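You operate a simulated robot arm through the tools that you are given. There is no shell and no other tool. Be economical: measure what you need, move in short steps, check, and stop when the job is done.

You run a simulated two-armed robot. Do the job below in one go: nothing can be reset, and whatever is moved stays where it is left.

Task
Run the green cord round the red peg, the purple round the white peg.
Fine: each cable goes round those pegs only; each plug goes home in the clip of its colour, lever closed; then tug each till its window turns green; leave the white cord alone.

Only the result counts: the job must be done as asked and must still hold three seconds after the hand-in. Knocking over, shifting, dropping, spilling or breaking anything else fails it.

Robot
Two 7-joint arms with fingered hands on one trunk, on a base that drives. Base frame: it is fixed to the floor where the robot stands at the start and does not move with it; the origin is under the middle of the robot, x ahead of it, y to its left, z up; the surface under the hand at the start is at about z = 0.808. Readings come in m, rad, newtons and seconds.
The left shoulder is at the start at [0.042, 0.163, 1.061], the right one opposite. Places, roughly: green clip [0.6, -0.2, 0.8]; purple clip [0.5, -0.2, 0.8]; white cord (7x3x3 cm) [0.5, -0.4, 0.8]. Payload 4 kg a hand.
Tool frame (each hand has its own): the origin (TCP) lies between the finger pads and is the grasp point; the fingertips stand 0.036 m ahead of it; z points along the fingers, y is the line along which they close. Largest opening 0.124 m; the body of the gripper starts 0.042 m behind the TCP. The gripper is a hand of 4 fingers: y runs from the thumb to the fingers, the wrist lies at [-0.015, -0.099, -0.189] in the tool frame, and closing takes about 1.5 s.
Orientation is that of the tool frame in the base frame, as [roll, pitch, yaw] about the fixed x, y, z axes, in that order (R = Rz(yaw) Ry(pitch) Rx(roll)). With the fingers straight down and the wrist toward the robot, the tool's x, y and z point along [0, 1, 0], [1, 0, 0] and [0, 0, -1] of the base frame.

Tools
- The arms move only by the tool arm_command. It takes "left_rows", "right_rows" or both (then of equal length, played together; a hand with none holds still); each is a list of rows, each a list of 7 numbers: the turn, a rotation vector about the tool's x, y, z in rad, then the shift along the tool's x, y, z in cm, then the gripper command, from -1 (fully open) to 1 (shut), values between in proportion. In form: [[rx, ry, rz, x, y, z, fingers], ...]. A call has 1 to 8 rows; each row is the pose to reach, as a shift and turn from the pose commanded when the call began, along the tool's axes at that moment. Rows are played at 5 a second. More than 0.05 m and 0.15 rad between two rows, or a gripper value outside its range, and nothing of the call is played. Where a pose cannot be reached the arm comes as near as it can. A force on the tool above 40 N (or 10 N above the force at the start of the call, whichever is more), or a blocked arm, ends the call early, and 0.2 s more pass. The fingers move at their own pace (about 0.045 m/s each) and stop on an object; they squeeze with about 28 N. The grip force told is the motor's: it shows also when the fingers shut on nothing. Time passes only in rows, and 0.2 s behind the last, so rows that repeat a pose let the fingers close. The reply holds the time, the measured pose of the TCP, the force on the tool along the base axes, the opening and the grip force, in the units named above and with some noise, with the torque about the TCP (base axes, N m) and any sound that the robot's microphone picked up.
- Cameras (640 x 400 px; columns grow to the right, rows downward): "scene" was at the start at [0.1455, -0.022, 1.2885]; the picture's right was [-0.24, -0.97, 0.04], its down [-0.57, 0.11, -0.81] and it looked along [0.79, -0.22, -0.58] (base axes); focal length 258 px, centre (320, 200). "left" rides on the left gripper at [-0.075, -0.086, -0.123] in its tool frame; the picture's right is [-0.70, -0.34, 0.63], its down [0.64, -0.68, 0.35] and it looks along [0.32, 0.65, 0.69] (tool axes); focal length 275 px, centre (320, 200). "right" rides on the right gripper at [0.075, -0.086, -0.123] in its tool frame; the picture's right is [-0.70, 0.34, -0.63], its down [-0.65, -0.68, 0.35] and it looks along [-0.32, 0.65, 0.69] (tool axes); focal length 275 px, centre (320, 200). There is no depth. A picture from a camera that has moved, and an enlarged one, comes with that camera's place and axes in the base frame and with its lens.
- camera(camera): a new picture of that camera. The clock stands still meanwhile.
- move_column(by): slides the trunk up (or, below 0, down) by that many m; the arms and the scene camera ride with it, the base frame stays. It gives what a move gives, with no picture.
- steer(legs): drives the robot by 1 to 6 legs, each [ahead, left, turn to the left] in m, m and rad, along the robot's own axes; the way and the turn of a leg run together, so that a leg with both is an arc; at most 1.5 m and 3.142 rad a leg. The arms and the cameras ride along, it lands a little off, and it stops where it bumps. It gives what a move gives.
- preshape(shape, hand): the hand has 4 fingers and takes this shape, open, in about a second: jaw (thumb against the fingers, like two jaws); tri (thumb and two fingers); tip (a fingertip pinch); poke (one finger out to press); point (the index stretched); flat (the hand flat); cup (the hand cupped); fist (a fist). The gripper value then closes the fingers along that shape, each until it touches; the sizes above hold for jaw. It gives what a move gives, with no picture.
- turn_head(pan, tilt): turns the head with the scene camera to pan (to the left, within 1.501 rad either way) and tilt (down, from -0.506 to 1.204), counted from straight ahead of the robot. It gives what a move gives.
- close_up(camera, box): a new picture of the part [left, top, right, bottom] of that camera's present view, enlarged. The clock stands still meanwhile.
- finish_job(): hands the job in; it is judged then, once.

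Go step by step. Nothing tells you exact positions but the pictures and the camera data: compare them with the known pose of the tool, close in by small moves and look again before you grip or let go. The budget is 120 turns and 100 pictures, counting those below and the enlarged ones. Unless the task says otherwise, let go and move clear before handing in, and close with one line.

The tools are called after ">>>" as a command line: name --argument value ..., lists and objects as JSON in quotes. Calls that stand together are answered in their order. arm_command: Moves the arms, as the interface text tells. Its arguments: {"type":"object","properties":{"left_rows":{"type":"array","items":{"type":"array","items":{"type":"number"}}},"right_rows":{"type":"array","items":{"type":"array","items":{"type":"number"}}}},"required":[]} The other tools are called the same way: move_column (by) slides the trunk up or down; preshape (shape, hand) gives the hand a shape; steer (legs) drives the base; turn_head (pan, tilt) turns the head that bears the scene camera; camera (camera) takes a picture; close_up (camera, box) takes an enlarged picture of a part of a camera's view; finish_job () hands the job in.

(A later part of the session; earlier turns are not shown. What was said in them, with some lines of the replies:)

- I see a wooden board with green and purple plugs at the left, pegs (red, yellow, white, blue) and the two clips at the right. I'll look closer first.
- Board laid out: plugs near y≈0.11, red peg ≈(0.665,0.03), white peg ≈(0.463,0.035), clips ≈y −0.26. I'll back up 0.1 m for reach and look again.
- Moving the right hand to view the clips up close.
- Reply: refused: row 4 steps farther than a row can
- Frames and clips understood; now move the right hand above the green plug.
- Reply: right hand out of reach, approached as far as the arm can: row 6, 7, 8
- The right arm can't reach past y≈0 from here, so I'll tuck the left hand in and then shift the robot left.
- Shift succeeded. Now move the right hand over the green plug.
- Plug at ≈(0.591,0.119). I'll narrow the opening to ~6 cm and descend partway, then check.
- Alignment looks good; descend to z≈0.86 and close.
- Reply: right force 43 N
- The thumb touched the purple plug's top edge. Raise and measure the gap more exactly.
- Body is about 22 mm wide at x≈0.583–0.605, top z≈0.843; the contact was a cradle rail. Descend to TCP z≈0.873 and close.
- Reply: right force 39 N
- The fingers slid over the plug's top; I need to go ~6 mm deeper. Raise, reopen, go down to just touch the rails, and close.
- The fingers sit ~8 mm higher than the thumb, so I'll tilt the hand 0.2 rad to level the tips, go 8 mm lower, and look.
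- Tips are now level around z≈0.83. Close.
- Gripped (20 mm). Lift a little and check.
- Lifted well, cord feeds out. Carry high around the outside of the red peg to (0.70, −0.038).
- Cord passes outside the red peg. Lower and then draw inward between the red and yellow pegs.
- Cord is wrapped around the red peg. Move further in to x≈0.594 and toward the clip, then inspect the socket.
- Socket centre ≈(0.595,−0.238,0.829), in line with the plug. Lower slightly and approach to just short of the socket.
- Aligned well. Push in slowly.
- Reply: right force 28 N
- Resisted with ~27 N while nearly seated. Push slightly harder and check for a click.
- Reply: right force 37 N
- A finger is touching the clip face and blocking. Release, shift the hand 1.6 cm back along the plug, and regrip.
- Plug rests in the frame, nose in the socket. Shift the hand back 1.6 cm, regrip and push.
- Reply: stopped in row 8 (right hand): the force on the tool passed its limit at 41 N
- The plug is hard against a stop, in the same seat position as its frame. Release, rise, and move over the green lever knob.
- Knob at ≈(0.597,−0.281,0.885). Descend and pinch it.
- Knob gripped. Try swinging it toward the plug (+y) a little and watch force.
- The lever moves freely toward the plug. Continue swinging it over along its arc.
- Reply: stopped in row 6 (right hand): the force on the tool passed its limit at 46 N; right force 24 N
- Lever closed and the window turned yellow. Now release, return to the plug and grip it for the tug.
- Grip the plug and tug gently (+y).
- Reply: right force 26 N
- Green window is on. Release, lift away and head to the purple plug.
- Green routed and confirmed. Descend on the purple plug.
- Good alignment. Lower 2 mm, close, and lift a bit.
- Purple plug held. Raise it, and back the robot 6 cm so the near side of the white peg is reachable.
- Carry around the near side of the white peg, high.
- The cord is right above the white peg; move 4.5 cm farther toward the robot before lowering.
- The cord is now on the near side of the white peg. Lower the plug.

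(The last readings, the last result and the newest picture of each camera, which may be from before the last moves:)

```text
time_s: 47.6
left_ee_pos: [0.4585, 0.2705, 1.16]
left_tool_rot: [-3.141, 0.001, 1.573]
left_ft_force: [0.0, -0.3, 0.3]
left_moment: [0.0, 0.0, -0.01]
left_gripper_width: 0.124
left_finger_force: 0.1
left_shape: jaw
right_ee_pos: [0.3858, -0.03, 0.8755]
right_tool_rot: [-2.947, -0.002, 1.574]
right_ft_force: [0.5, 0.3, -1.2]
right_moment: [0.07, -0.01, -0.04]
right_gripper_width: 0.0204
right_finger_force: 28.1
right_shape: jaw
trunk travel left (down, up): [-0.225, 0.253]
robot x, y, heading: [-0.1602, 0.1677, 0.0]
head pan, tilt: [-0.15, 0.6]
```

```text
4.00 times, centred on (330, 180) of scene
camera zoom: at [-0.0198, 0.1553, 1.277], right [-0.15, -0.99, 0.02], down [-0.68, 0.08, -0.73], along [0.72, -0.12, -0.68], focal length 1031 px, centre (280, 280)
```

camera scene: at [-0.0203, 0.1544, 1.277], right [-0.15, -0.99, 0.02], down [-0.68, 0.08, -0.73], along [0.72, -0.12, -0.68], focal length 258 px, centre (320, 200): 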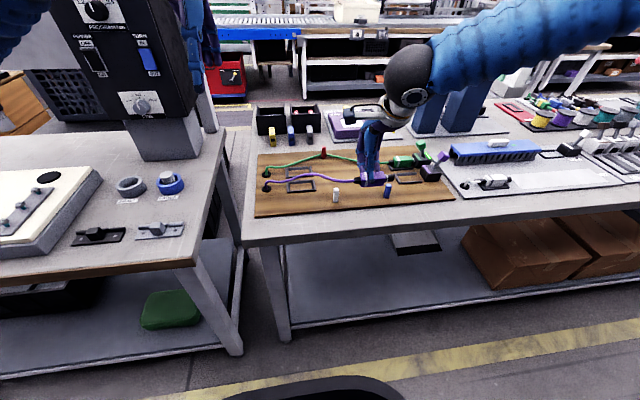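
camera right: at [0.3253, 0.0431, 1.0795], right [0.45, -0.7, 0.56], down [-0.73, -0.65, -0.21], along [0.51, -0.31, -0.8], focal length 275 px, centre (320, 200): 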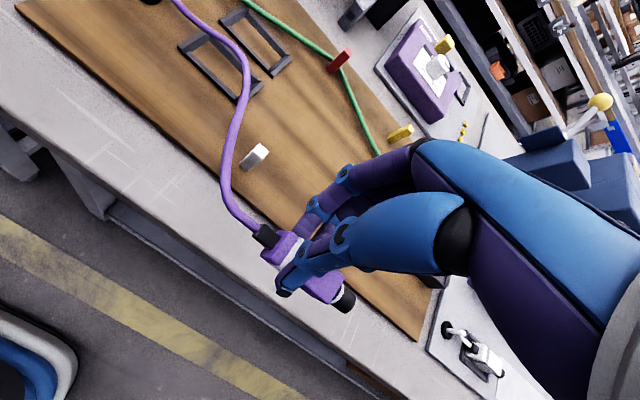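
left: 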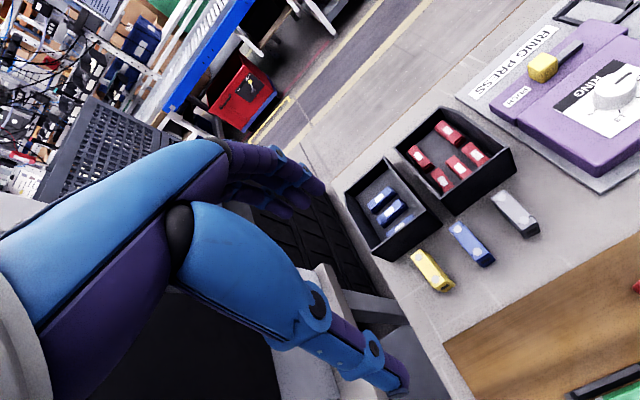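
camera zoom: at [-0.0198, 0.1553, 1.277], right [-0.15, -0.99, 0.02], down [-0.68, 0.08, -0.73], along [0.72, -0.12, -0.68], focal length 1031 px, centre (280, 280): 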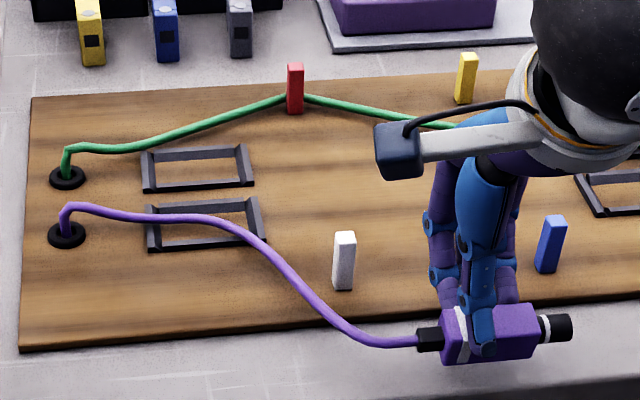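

Now draw it inward between the white and blue pegs.

>>> arm_command --right_rows '[[0, 0, 0, 0, 2.9, -0.59, 1], [0, 0, 0, 0, 5.8, -1.18, 1], [0, 0, 0, 0, 8.7, -1.77, 1], [0, 0, 0, 0, 11.6, -2.36, 1], [0, 0, 0, 0, 14.5, -2.95, 1]]'

>>> close_up --camera "scene" --box '[250, 130, 410, 230]'

```text
time_s: 48.8
left_ee_pos: [0.4598, 0.2694, 1.1597]
left_tool_rot: [3.142, 0.0, 1.573]
left_ft_force: [-0.8, 0.2, 0.2]
left_moment: [0.01, 0.05, -0.01]
left_gripper_width: 0.1241
left_finger_force: 0.1
left_shape: jaw
right_ee_pos: [0.5351, -0.0304, 0.8764]
right_tool_rot: [-2.947, -0.002, 1.574]
right_ft_force: [-0.2, -0.1, -0.9]
right_moment: [0.03, 0.01, -0.02]
right_gripper_width: 0.0204
right_finger_force: 27.7
right_shape: jaw
trunk travel left (down, up): [-0.225, 0.253]
robot x, y, heading: [-0.1644, 0.1681, -0.002]
head pan, tilt: [-0.15, 0.6]
```

```text
4.00 times, centred on (330, 180) of scene
camera zoom: at [-0.0191, 0.155, 1.2768], right [-0.15, -0.99, 0.02], down [-0.68, 0.08, -0.73], along [0.72, -0.12, -0.68], focal length 1031 px, centre (280, 280)
```

zoom: 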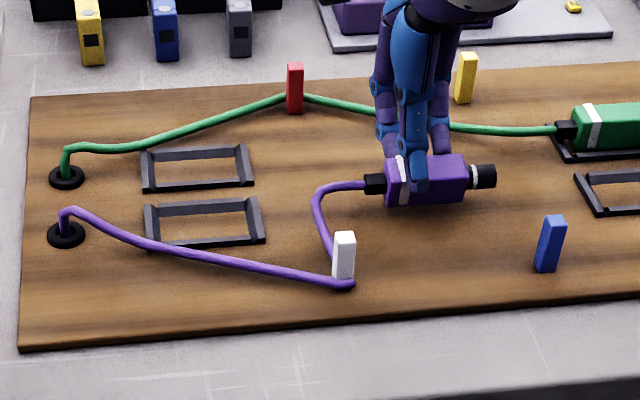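

Wrapped around the white peg. Approach the purple clip.

>>> arm_command --right_rows '[[0, 0, 0, -3.4, 0, 0, 1], [0, 0, 0, -6.8, 0, 0, 1], [0, 0, 0, -10.2, 0, 0.1, 1], [0, 0, 0, -13.3, 0.05, 0.3, 1]]'

>>> close_up --camera "scene" --box '[380, 140, 452, 194]'

>>> close_up --camera "right" --box '[240, 220, 400, 350]'

```text
time_s: 49.8
left_ee_pos: [0.4578, 0.2683, 1.1607]
left_tool_rot: [3.141, 0.0, 1.573]
left_ft_force: [-0.2, 0.0, 0.1]
left_moment: [0.05, -0.02, 0.02]
left_gripper_width: 0.1235
left_finger_force: 0.1
left_shape: jaw
right_ee_pos: [0.5356, -0.1635, 0.8753]
right_tool_rot: [-2.949, -0.001, 1.575]
right_ft_force: [-0.4, -0.2, -0.6]
right_moment: [0.03, 0.01, 0.01]
right_gripper_width: 0.0203
right_finger_force: 28.2
right_shape: jaw
trunk travel left (down, up): [-0.225, 0.253]
robot x, y, heading: [-0.1641, 0.1694, -0.0]
head pan, tilt: [-0.15, 0.6]
```

```text
7.41 times, centred on (416, 167) of scene
camera zoom: at [-0.0203, 0.1547, 1.277], right [-0.15, -0.99, 0.02], down [-0.68, 0.08, -0.73], along [0.72, -0.12, -0.68], focal length 1909 px, centre (-391, 444)
```

zoom: 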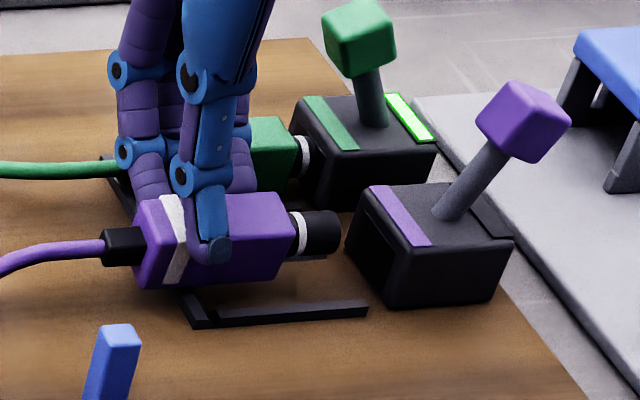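

```text
3.08 times, centred on (320, 285) of right
camera zoom: at [0.4753, -0.0891, 1.0102], right [0.46, -0.7, 0.56], down [-0.73, -0.65, -0.21], along [0.51, -0.31, -0.8], focal length 847 px, centre (320, -62)
```

zoom: 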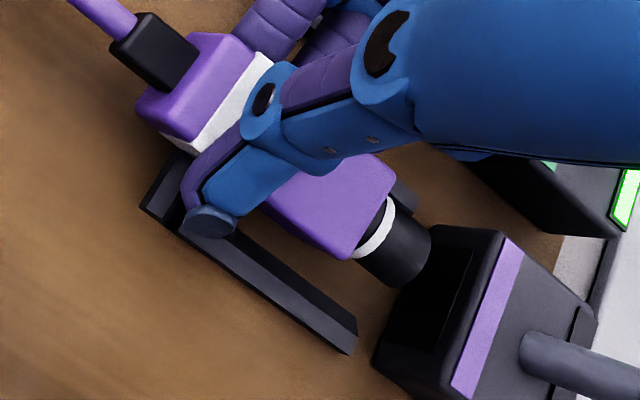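

Alignment matches the green case. Insert slowly.

>>> arm_command --right_rows '[[0, 0, 0, -0.5, 0.05, 0.25, 1], [0, 0, 0, -1.0, 0.1, 0.5, 1], [0, 0, 0, -1.5, 0.1, 0.6, 1], [0, 0, 0, -2, 0.1, 0.65, 1], [0, 0, 0, -2.5, 0.12, 0.7, 1], [0, 0, 0, -3.0, 0.12, 0.75, 1], [0, 0, 0, -3.4, 0.12, 0.75, 1]]'

>>> close_up --camera "scene" --box '[380, 140, 452, 194]'

```text
time_s: 51.4
left_ee_pos: [0.4591, 0.2708, 1.1608]
left_tool_rot: [3.139, -0.001, 1.572]
left_ft_force: [-1.0, -0.4, -1.0]
left_moment: [0.02, 0.02, 0.03]
left_gripper_width: 0.1238
left_finger_force: 0.0
left_shape: jaw
right_ee_pos: [0.5355, -0.1958, 0.865]
right_tool_rot: [-2.947, -0.001, 1.575]
right_ft_force: [3.2, 4.2, 5.7]
right_moment: [0.01, -0.04, 0.02]
right_gripper_width: 0.02
right_finger_force: 28.8
right_shape: jaw
trunk travel left (down, up): [-0.225, 0.253]
robot x, y, heading: [-0.1643, 0.1679, 0.002]
head pan, tilt: [-0.15, 0.6]
```

```text
7.41 times, centred on (416, 167) of scene
camera zoom: at [-0.0205, 0.1558, 1.277], right [-0.15, -0.99, 0.02], down [-0.68, 0.08, -0.73], along [0.72, -0.12, -0.68], focal length 1909 px, centre (-391, 444)
```

zoom: 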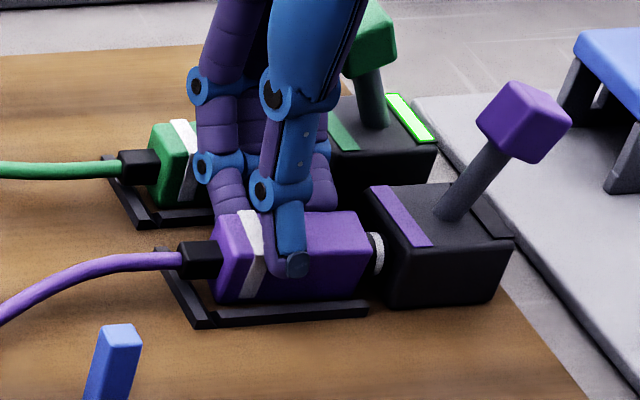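

Nearly home; push until it resists firmly.

>>> arm_command --right_rows '[[0, 0, 0, -0.2, 0, 0, 1], [0, 0, 0, -0.4, 0, 0, 1], [0, 0, 0, -0.6, 0, 0, 1], [0, 0, 0, -0.8, 0, 0, 1]]'

>>> close_up --camera "scene" --box '[380, 140, 452, 194]'

```text
time_s: 52.4
left_ee_pos: [0.4592, 0.2732, 1.1608]
left_tool_rot: [3.14, 0.002, 1.574]
left_ft_force: [0.3, -0.7, -0.4]
left_moment: [0.01, 0.01, 0.0]
left_gripper_width: 0.1236
left_finger_force: 0.0
left_shape: jaw
right_ee_pos: [0.5359, -0.2033, 0.8665]
right_tool_rot: [-2.947, -0.002, 1.577]
right_ft_force: [1.1, 25.7, 6.4]
right_moment: [0.69, -0.12, 0.24]
right_gripper_width: 0.0199
right_finger_force: 28.4
right_shape: jaw
trunk travel left (down, up): [-0.225, 0.253]
robot x, y, heading: [-0.1619, 0.1676, -0.0]
head pan, tilt: [-0.15, 0.6]
```

```text
7.41 times, centred on (416, 167) of scene
camera zoom: at [-0.0205, 0.1574, 1.2771], right [-0.15, -0.99, 0.02], down [-0.68, 0.08, -0.73], along [0.72, -0.12, -0.68], focal length 1909 px, centre (-391, 444)
```

zoom: 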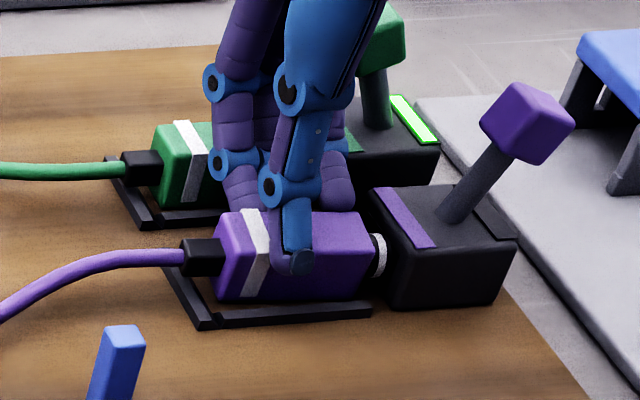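

Plug is at its stop. Release, rise and move above the purple knob.

>>> arm_command --right_rows '[[0, 0, 0, 0.4, 0, 0, 1], [0, 0, 0, 0.4, 0, 0, 0.1], [0, 0, 0, 0.4, 0, 0, 0.1], [0, 0, 0, 0.4, 0, 0, 0.1], [0, 0, 0, 0.4, -0.9, -4.4, 0.1], [0, 0, 0, 0.4, -1.6, -8.8, 0.1], [0, 0, 0, -3.5, -1.6, -8.8, 0.1], [0, 0, 0, -7.4, -1.6, -8.8, 0.1]]'

>>> camera --camera "right"

```text
time_s: 54.2
left_ee_pos: [0.4592, 0.2692, 1.1605]
left_tool_rot: [3.14, 0.001, 1.572]
left_ft_force: [-0.2, -0.2, -0.1]
left_moment: [0.0, 0.02, -0.01]
left_gripper_width: 0.1238
left_finger_force: 0.1
left_shape: jaw
right_ee_pos: [0.5392, -0.2833, 0.9554]
right_tool_rot: [-2.949, -0.001, 1.575]
right_ft_force: [0.1, 0.4, 0.2]
right_moment: [0.02, 0.05, 0.01]
right_gripper_width: 0.0556
right_finger_force: 0.1
right_shape: jaw
trunk travel left (down, up): [-0.225, 0.253]
robot x, y, heading: [-0.1607, 0.1724, 0.001]
head pan, tilt: [-0.15, 0.6]
```

```text
27 pictures are left
camera right: at [0.4781, -0.208, 1.0906], right [0.46, -0.69, 0.56], down [-0.73, -0.65, -0.21], along [0.51, -0.31, -0.8], focal length 275 px, centre (320, 200)
```

right: 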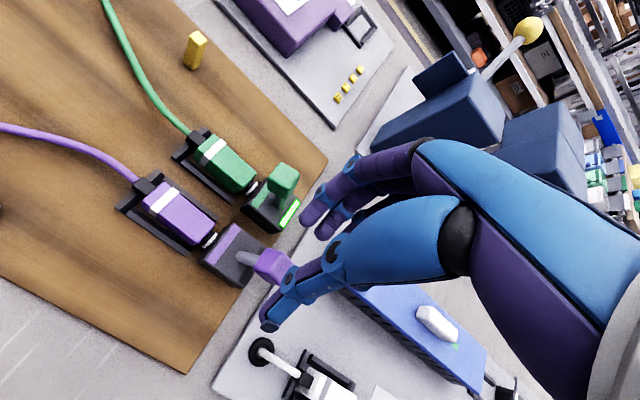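

Knob is right where expected. Descend, grip, and swing forward.

>>> arm_command --right_rows '[[0, 0, 0, 0.1, 0.4, 2, 0.1], [0, 0, 0, 0.1, 0.8, 3.95, 0.1], [0, 0, 0, 0.1, 0.8, 3.95, 1], [0, 0, 0, 0.1, 0.8, 3.95, 1], [0, 0, 0, 0.1, 0.8, 3.95, 1], [0, 0, 0, 0.1, 0.8, 3.95, 1], [0, 0, 0, 0.1, 0.8, 3.95, 1]]'

>>> arm_command --right_rows '[[0, 0, 0, 0.4, 0, -0.05, 1], [0, 0, 0, 0.9, -0.05, -0.2, 1], [0, 0, 0, 1.8, -0.05, -0.3, 1], [0, 0, 0, 2.7, -0.05, -0.2, 1], [0, 0, 0, 3.5, 0.02, 0.15, 1], [0, 0, 0, 4.2, 0.12, 0.6, 1]]'

>>> close_up --camera "scene" --box '[380, 130, 460, 190]'

```text
time_s: 55.8
left_ee_pos: [0.4589, 0.2709, 1.1618]
left_tool_rot: [-3.142, -0.001, 1.572]
left_ft_force: [-0.2, -0.4, -0.1]
left_moment: [0.01, 0.04, -0.02]
left_gripper_width: 0.1238
left_finger_force: 0.0
left_shape: jaw
right_ee_pos: [0.5381, -0.2782, 0.9152]
right_tool_rot: [-2.95, -0.002, 1.573]
right_ft_force: [3.0, 0.0, 4.7]
right_moment: [0.03, -0.26, -0.04]
right_gripper_width: 0.0168
right_finger_force: 27.5
right_shape: jaw
trunk travel left (down, up): [-0.225, 0.253]
robot x, y, heading: [-0.1623, 0.1657, 0.005]
head pan, tilt: [-0.15, 0.6]
```

```text
time_s: 57.2
left_ee_pos: [0.4586, 0.2683, 1.1607]
left_tool_rot: [3.139, 0.002, 1.574]
left_ft_force: [-0.2, 0.2, 0.4]
left_moment: [0.03, 0.0, -0.01]
left_gripper_width: 0.124
left_finger_force: 0.1
left_shape: jaw
right_ee_pos: [0.5381, -0.2371, 0.91]
right_tool_rot: [-2.952, -0.001, 1.572]
right_ft_force: [13.7, -9.4, 16.3]
right_moment: [-0.58, -0.48, 0.23]
right_gripper_width: 0.0112
right_finger_force: 28.3
right_shape: jaw
trunk travel left (down, up): [-0.225, 0.253]
robot x, y, heading: [-0.1661, 0.1633, 0.003]
head pan, tilt: [-0.15, 0.6]
```

```text
6.67 times, centred on (420, 160) of scene
camera zoom: at [-0.0204, 0.1545, 1.2773], right [-0.15, -0.99, 0.02], down [-0.68, 0.08, -0.73], along [0.72, -0.12, -0.68], focal length 1718 px, centre (-347, 467)
```

zoom: 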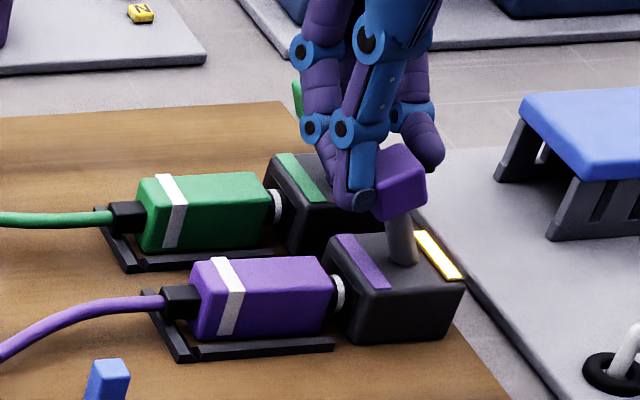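

Purple window is yellow. Release and go back to grip the plug.

>>> arm_command --right_rows '[[0, 0, 0, 0, 0, 0, 0.1], [0, 0, 0, 0, 0, 0, 0.1], [0, 0, 0, 0, -0.6, -3, 0.1], [0, 0, 0, 2.5, -1.2, -4.8, 0.1], [0, 0, 0, 4.6, -0.5, -1, 0.1], [0, 0, 0, 4.8, 0.1, 2, 0.1], [0, 0, 0, 4.8, 0.55, 4.2, 0.1]]'

>>> close_up --camera "scene" --box '[380, 130, 460, 190]'

```text
time_s: 58.8
left_ee_pos: [0.4589, 0.2688, 1.1609]
left_tool_rot: [3.141, -0.002, 1.571]
left_ft_force: [-0.2, 0.3, -0.1]
left_moment: [-0.02, 0.01, -0.01]
left_gripper_width: 0.1234
left_finger_force: 0.1
left_shape: jaw
right_ee_pos: [0.5339, -0.189, 0.8664]
right_tool_rot: [-2.949, -0.001, 1.573]
right_ft_force: [-2.4, 0.6, 2.1]
right_moment: [-0.02, -0.02, -0.01]
right_gripper_width: 0.0545
right_finger_force: 0.0
right_shape: jaw
trunk travel left (down, up): [-0.225, 0.253]
robot x, y, heading: [-0.1623, 0.1656, 0.002]
head pan, tilt: [-0.15, 0.6]
```

```text
6.67 times, centred on (420, 160) of scene
camera zoom: at [-0.0199, 0.1554, 1.277], right [-0.15, -0.99, 0.02], down [-0.68, 0.08, -0.73], along [0.72, -0.12, -0.68], focal length 1718 px, centre (-347, 467)
```

zoom: 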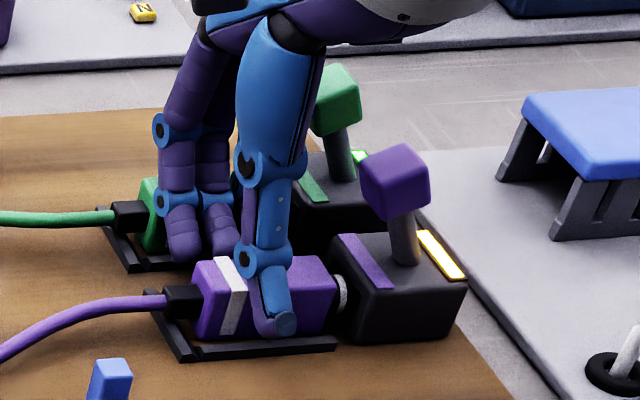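

Lever stays closed, window yellow. Grip and tug.

>>> arm_command --right_rows '[[0, 0, 0, 0, 0, 0, 1], [0, 0, 0, 0, 0, 0, 1], [0, 0, 0, 0, 0, 0, 1], [0, 0, 0, 0, 0, 0, 1], [0, 0, 0, 0.2, 0, 0, 1], [0, 0, 0, 0.4, 0, 0, 1], [0, 0, 0, 0.5, 0, 0, 1], [0, 0, 0, 0.6, 0, 0, 1]]'

>>> close_up --camera "scene" --box '[380, 130, 460, 190]'

```text
time_s: 60.6
left_ee_pos: [0.4587, 0.2678, 1.1605]
left_tool_rot: [3.14, -0.002, 1.573]
left_ft_force: [0.3, -0.3, 0.0]
left_moment: [0.05, 0.03, 0.02]
left_gripper_width: 0.124
left_finger_force: 0.2
left_shape: jaw
right_ee_pos: [0.5342, -0.1845, 0.8659]
right_tool_rot: [-2.95, -0.001, 1.571]
right_ft_force: [1.9, -25.5, 9.4]
right_moment: [-0.93, -0.04, -0.27]
right_gripper_width: 0.0194
right_finger_force: 27.8
right_shape: jaw
trunk travel left (down, up): [-0.225, 0.253]
robot x, y, heading: [-0.1647, 0.1693, 0.004]
head pan, tilt: [-0.15, 0.6]
```

```text
6.67 times, centred on (420, 160) of scene
camera zoom: at [-0.0205, 0.1535, 1.2771], right [-0.15, -0.99, 0.02], down [-0.68, 0.08, -0.73], along [0.72, -0.12, -0.68], focal length 1718 px, centre (-347, 467)
```

zoom: 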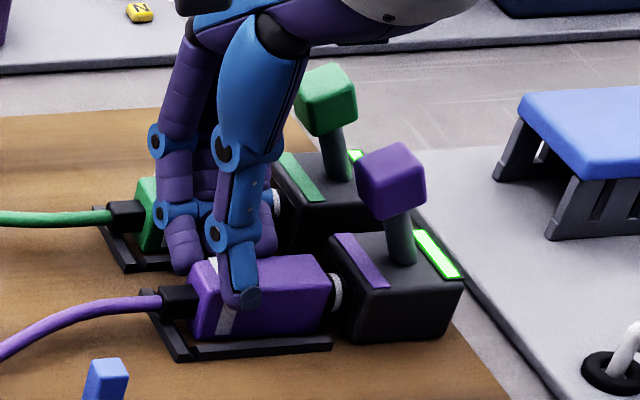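

Purple window is green too. Release, lift clear, and check the whole layout.

>>> arm_command --right_rows '[[0, 0, 0, 0.2, 0, 0, 1], [0, 0, 0, 0.2, 0, 0, 0.1], [0, 0, 0, 0.2, 0, 0, 0.1], [0, 0, 0, 0.2, 0, 0, 0.1], [0, 0, 0, 0.2, -0.8, -4, 0.1], [0, 0, 0, 0.2, -1.7, -8.2, 0.1], [0, 0, 0, 0.2, -2.6, -12.5, 0.1], [0, 0, 0, 0.2, -3.6, -17, 0.1]]'

>>> camera --camera "scene"

>>> close_up --camera "scene" --box '[250, 120, 470, 230]'

```text
time_s: 62.4
left_ee_pos: [0.4579, 0.2702, 1.1625]
left_tool_rot: [3.141, -0.001, 1.572]
left_ft_force: [-1.0, -0.7, -0.1]
left_moment: [-0.01, 0.0, -0.05]
left_gripper_width: 0.1237
left_finger_force: 0.0
left_shape: jaw
right_ee_pos: [0.5311, -0.1794, 1.0423]
right_tool_rot: [-2.95, 0.0, 1.573]
right_ft_force: [0.2, -0.3, -0.3]
right_moment: [0.01, 0.0, 0.07]
right_gripper_width: 0.0557
right_finger_force: 0.1
right_shape: jaw
trunk travel left (down, up): [-0.225, 0.253]
robot x, y, heading: [-0.1634, 0.1655, -0.0]
head pan, tilt: [-0.15, 0.6]
```

```text
23 pictures are left
camera scene: at [-0.0209, 0.1558, 1.2772], right [-0.15, -0.99, 0.02], down [-0.68, 0.08, -0.73], along [0.72, -0.12, -0.68], focal length 258 px, centre (320, 200)
```

scene: 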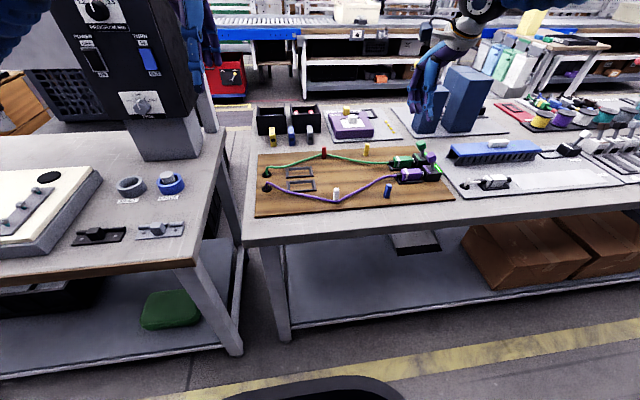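

```text
2.91 times, centred on (360, 175) of scene
camera zoom: at [-0.0209, 0.1558, 1.2772], right [-0.15, -0.99, 0.02], down [-0.68, 0.08, -0.73], along [0.72, -0.12, -0.68], focal length 750 px, centre (204, 273)
```

zoom: 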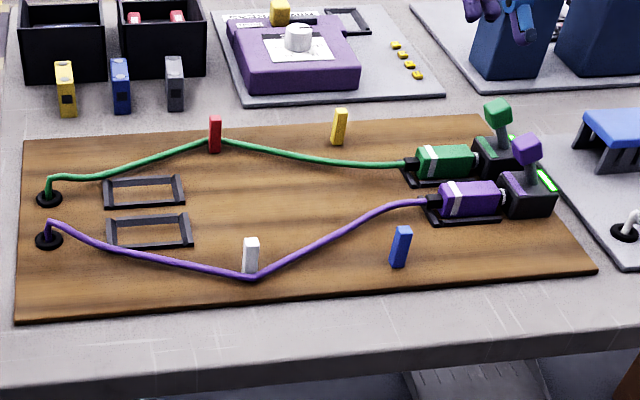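

Both cords run round only their own pegs, both levers are closed and both windows show green. The hand is clear, so I'm handing in.

>>> finish_job

```text
The job is handed in.
```

I handed the job in. The green cord goes round the red peg only and the purple cord round the white peg only. Each plug is seated in the clip of its colour with the lever closed, and both windows turned green after a tug. I left the white cord alone.
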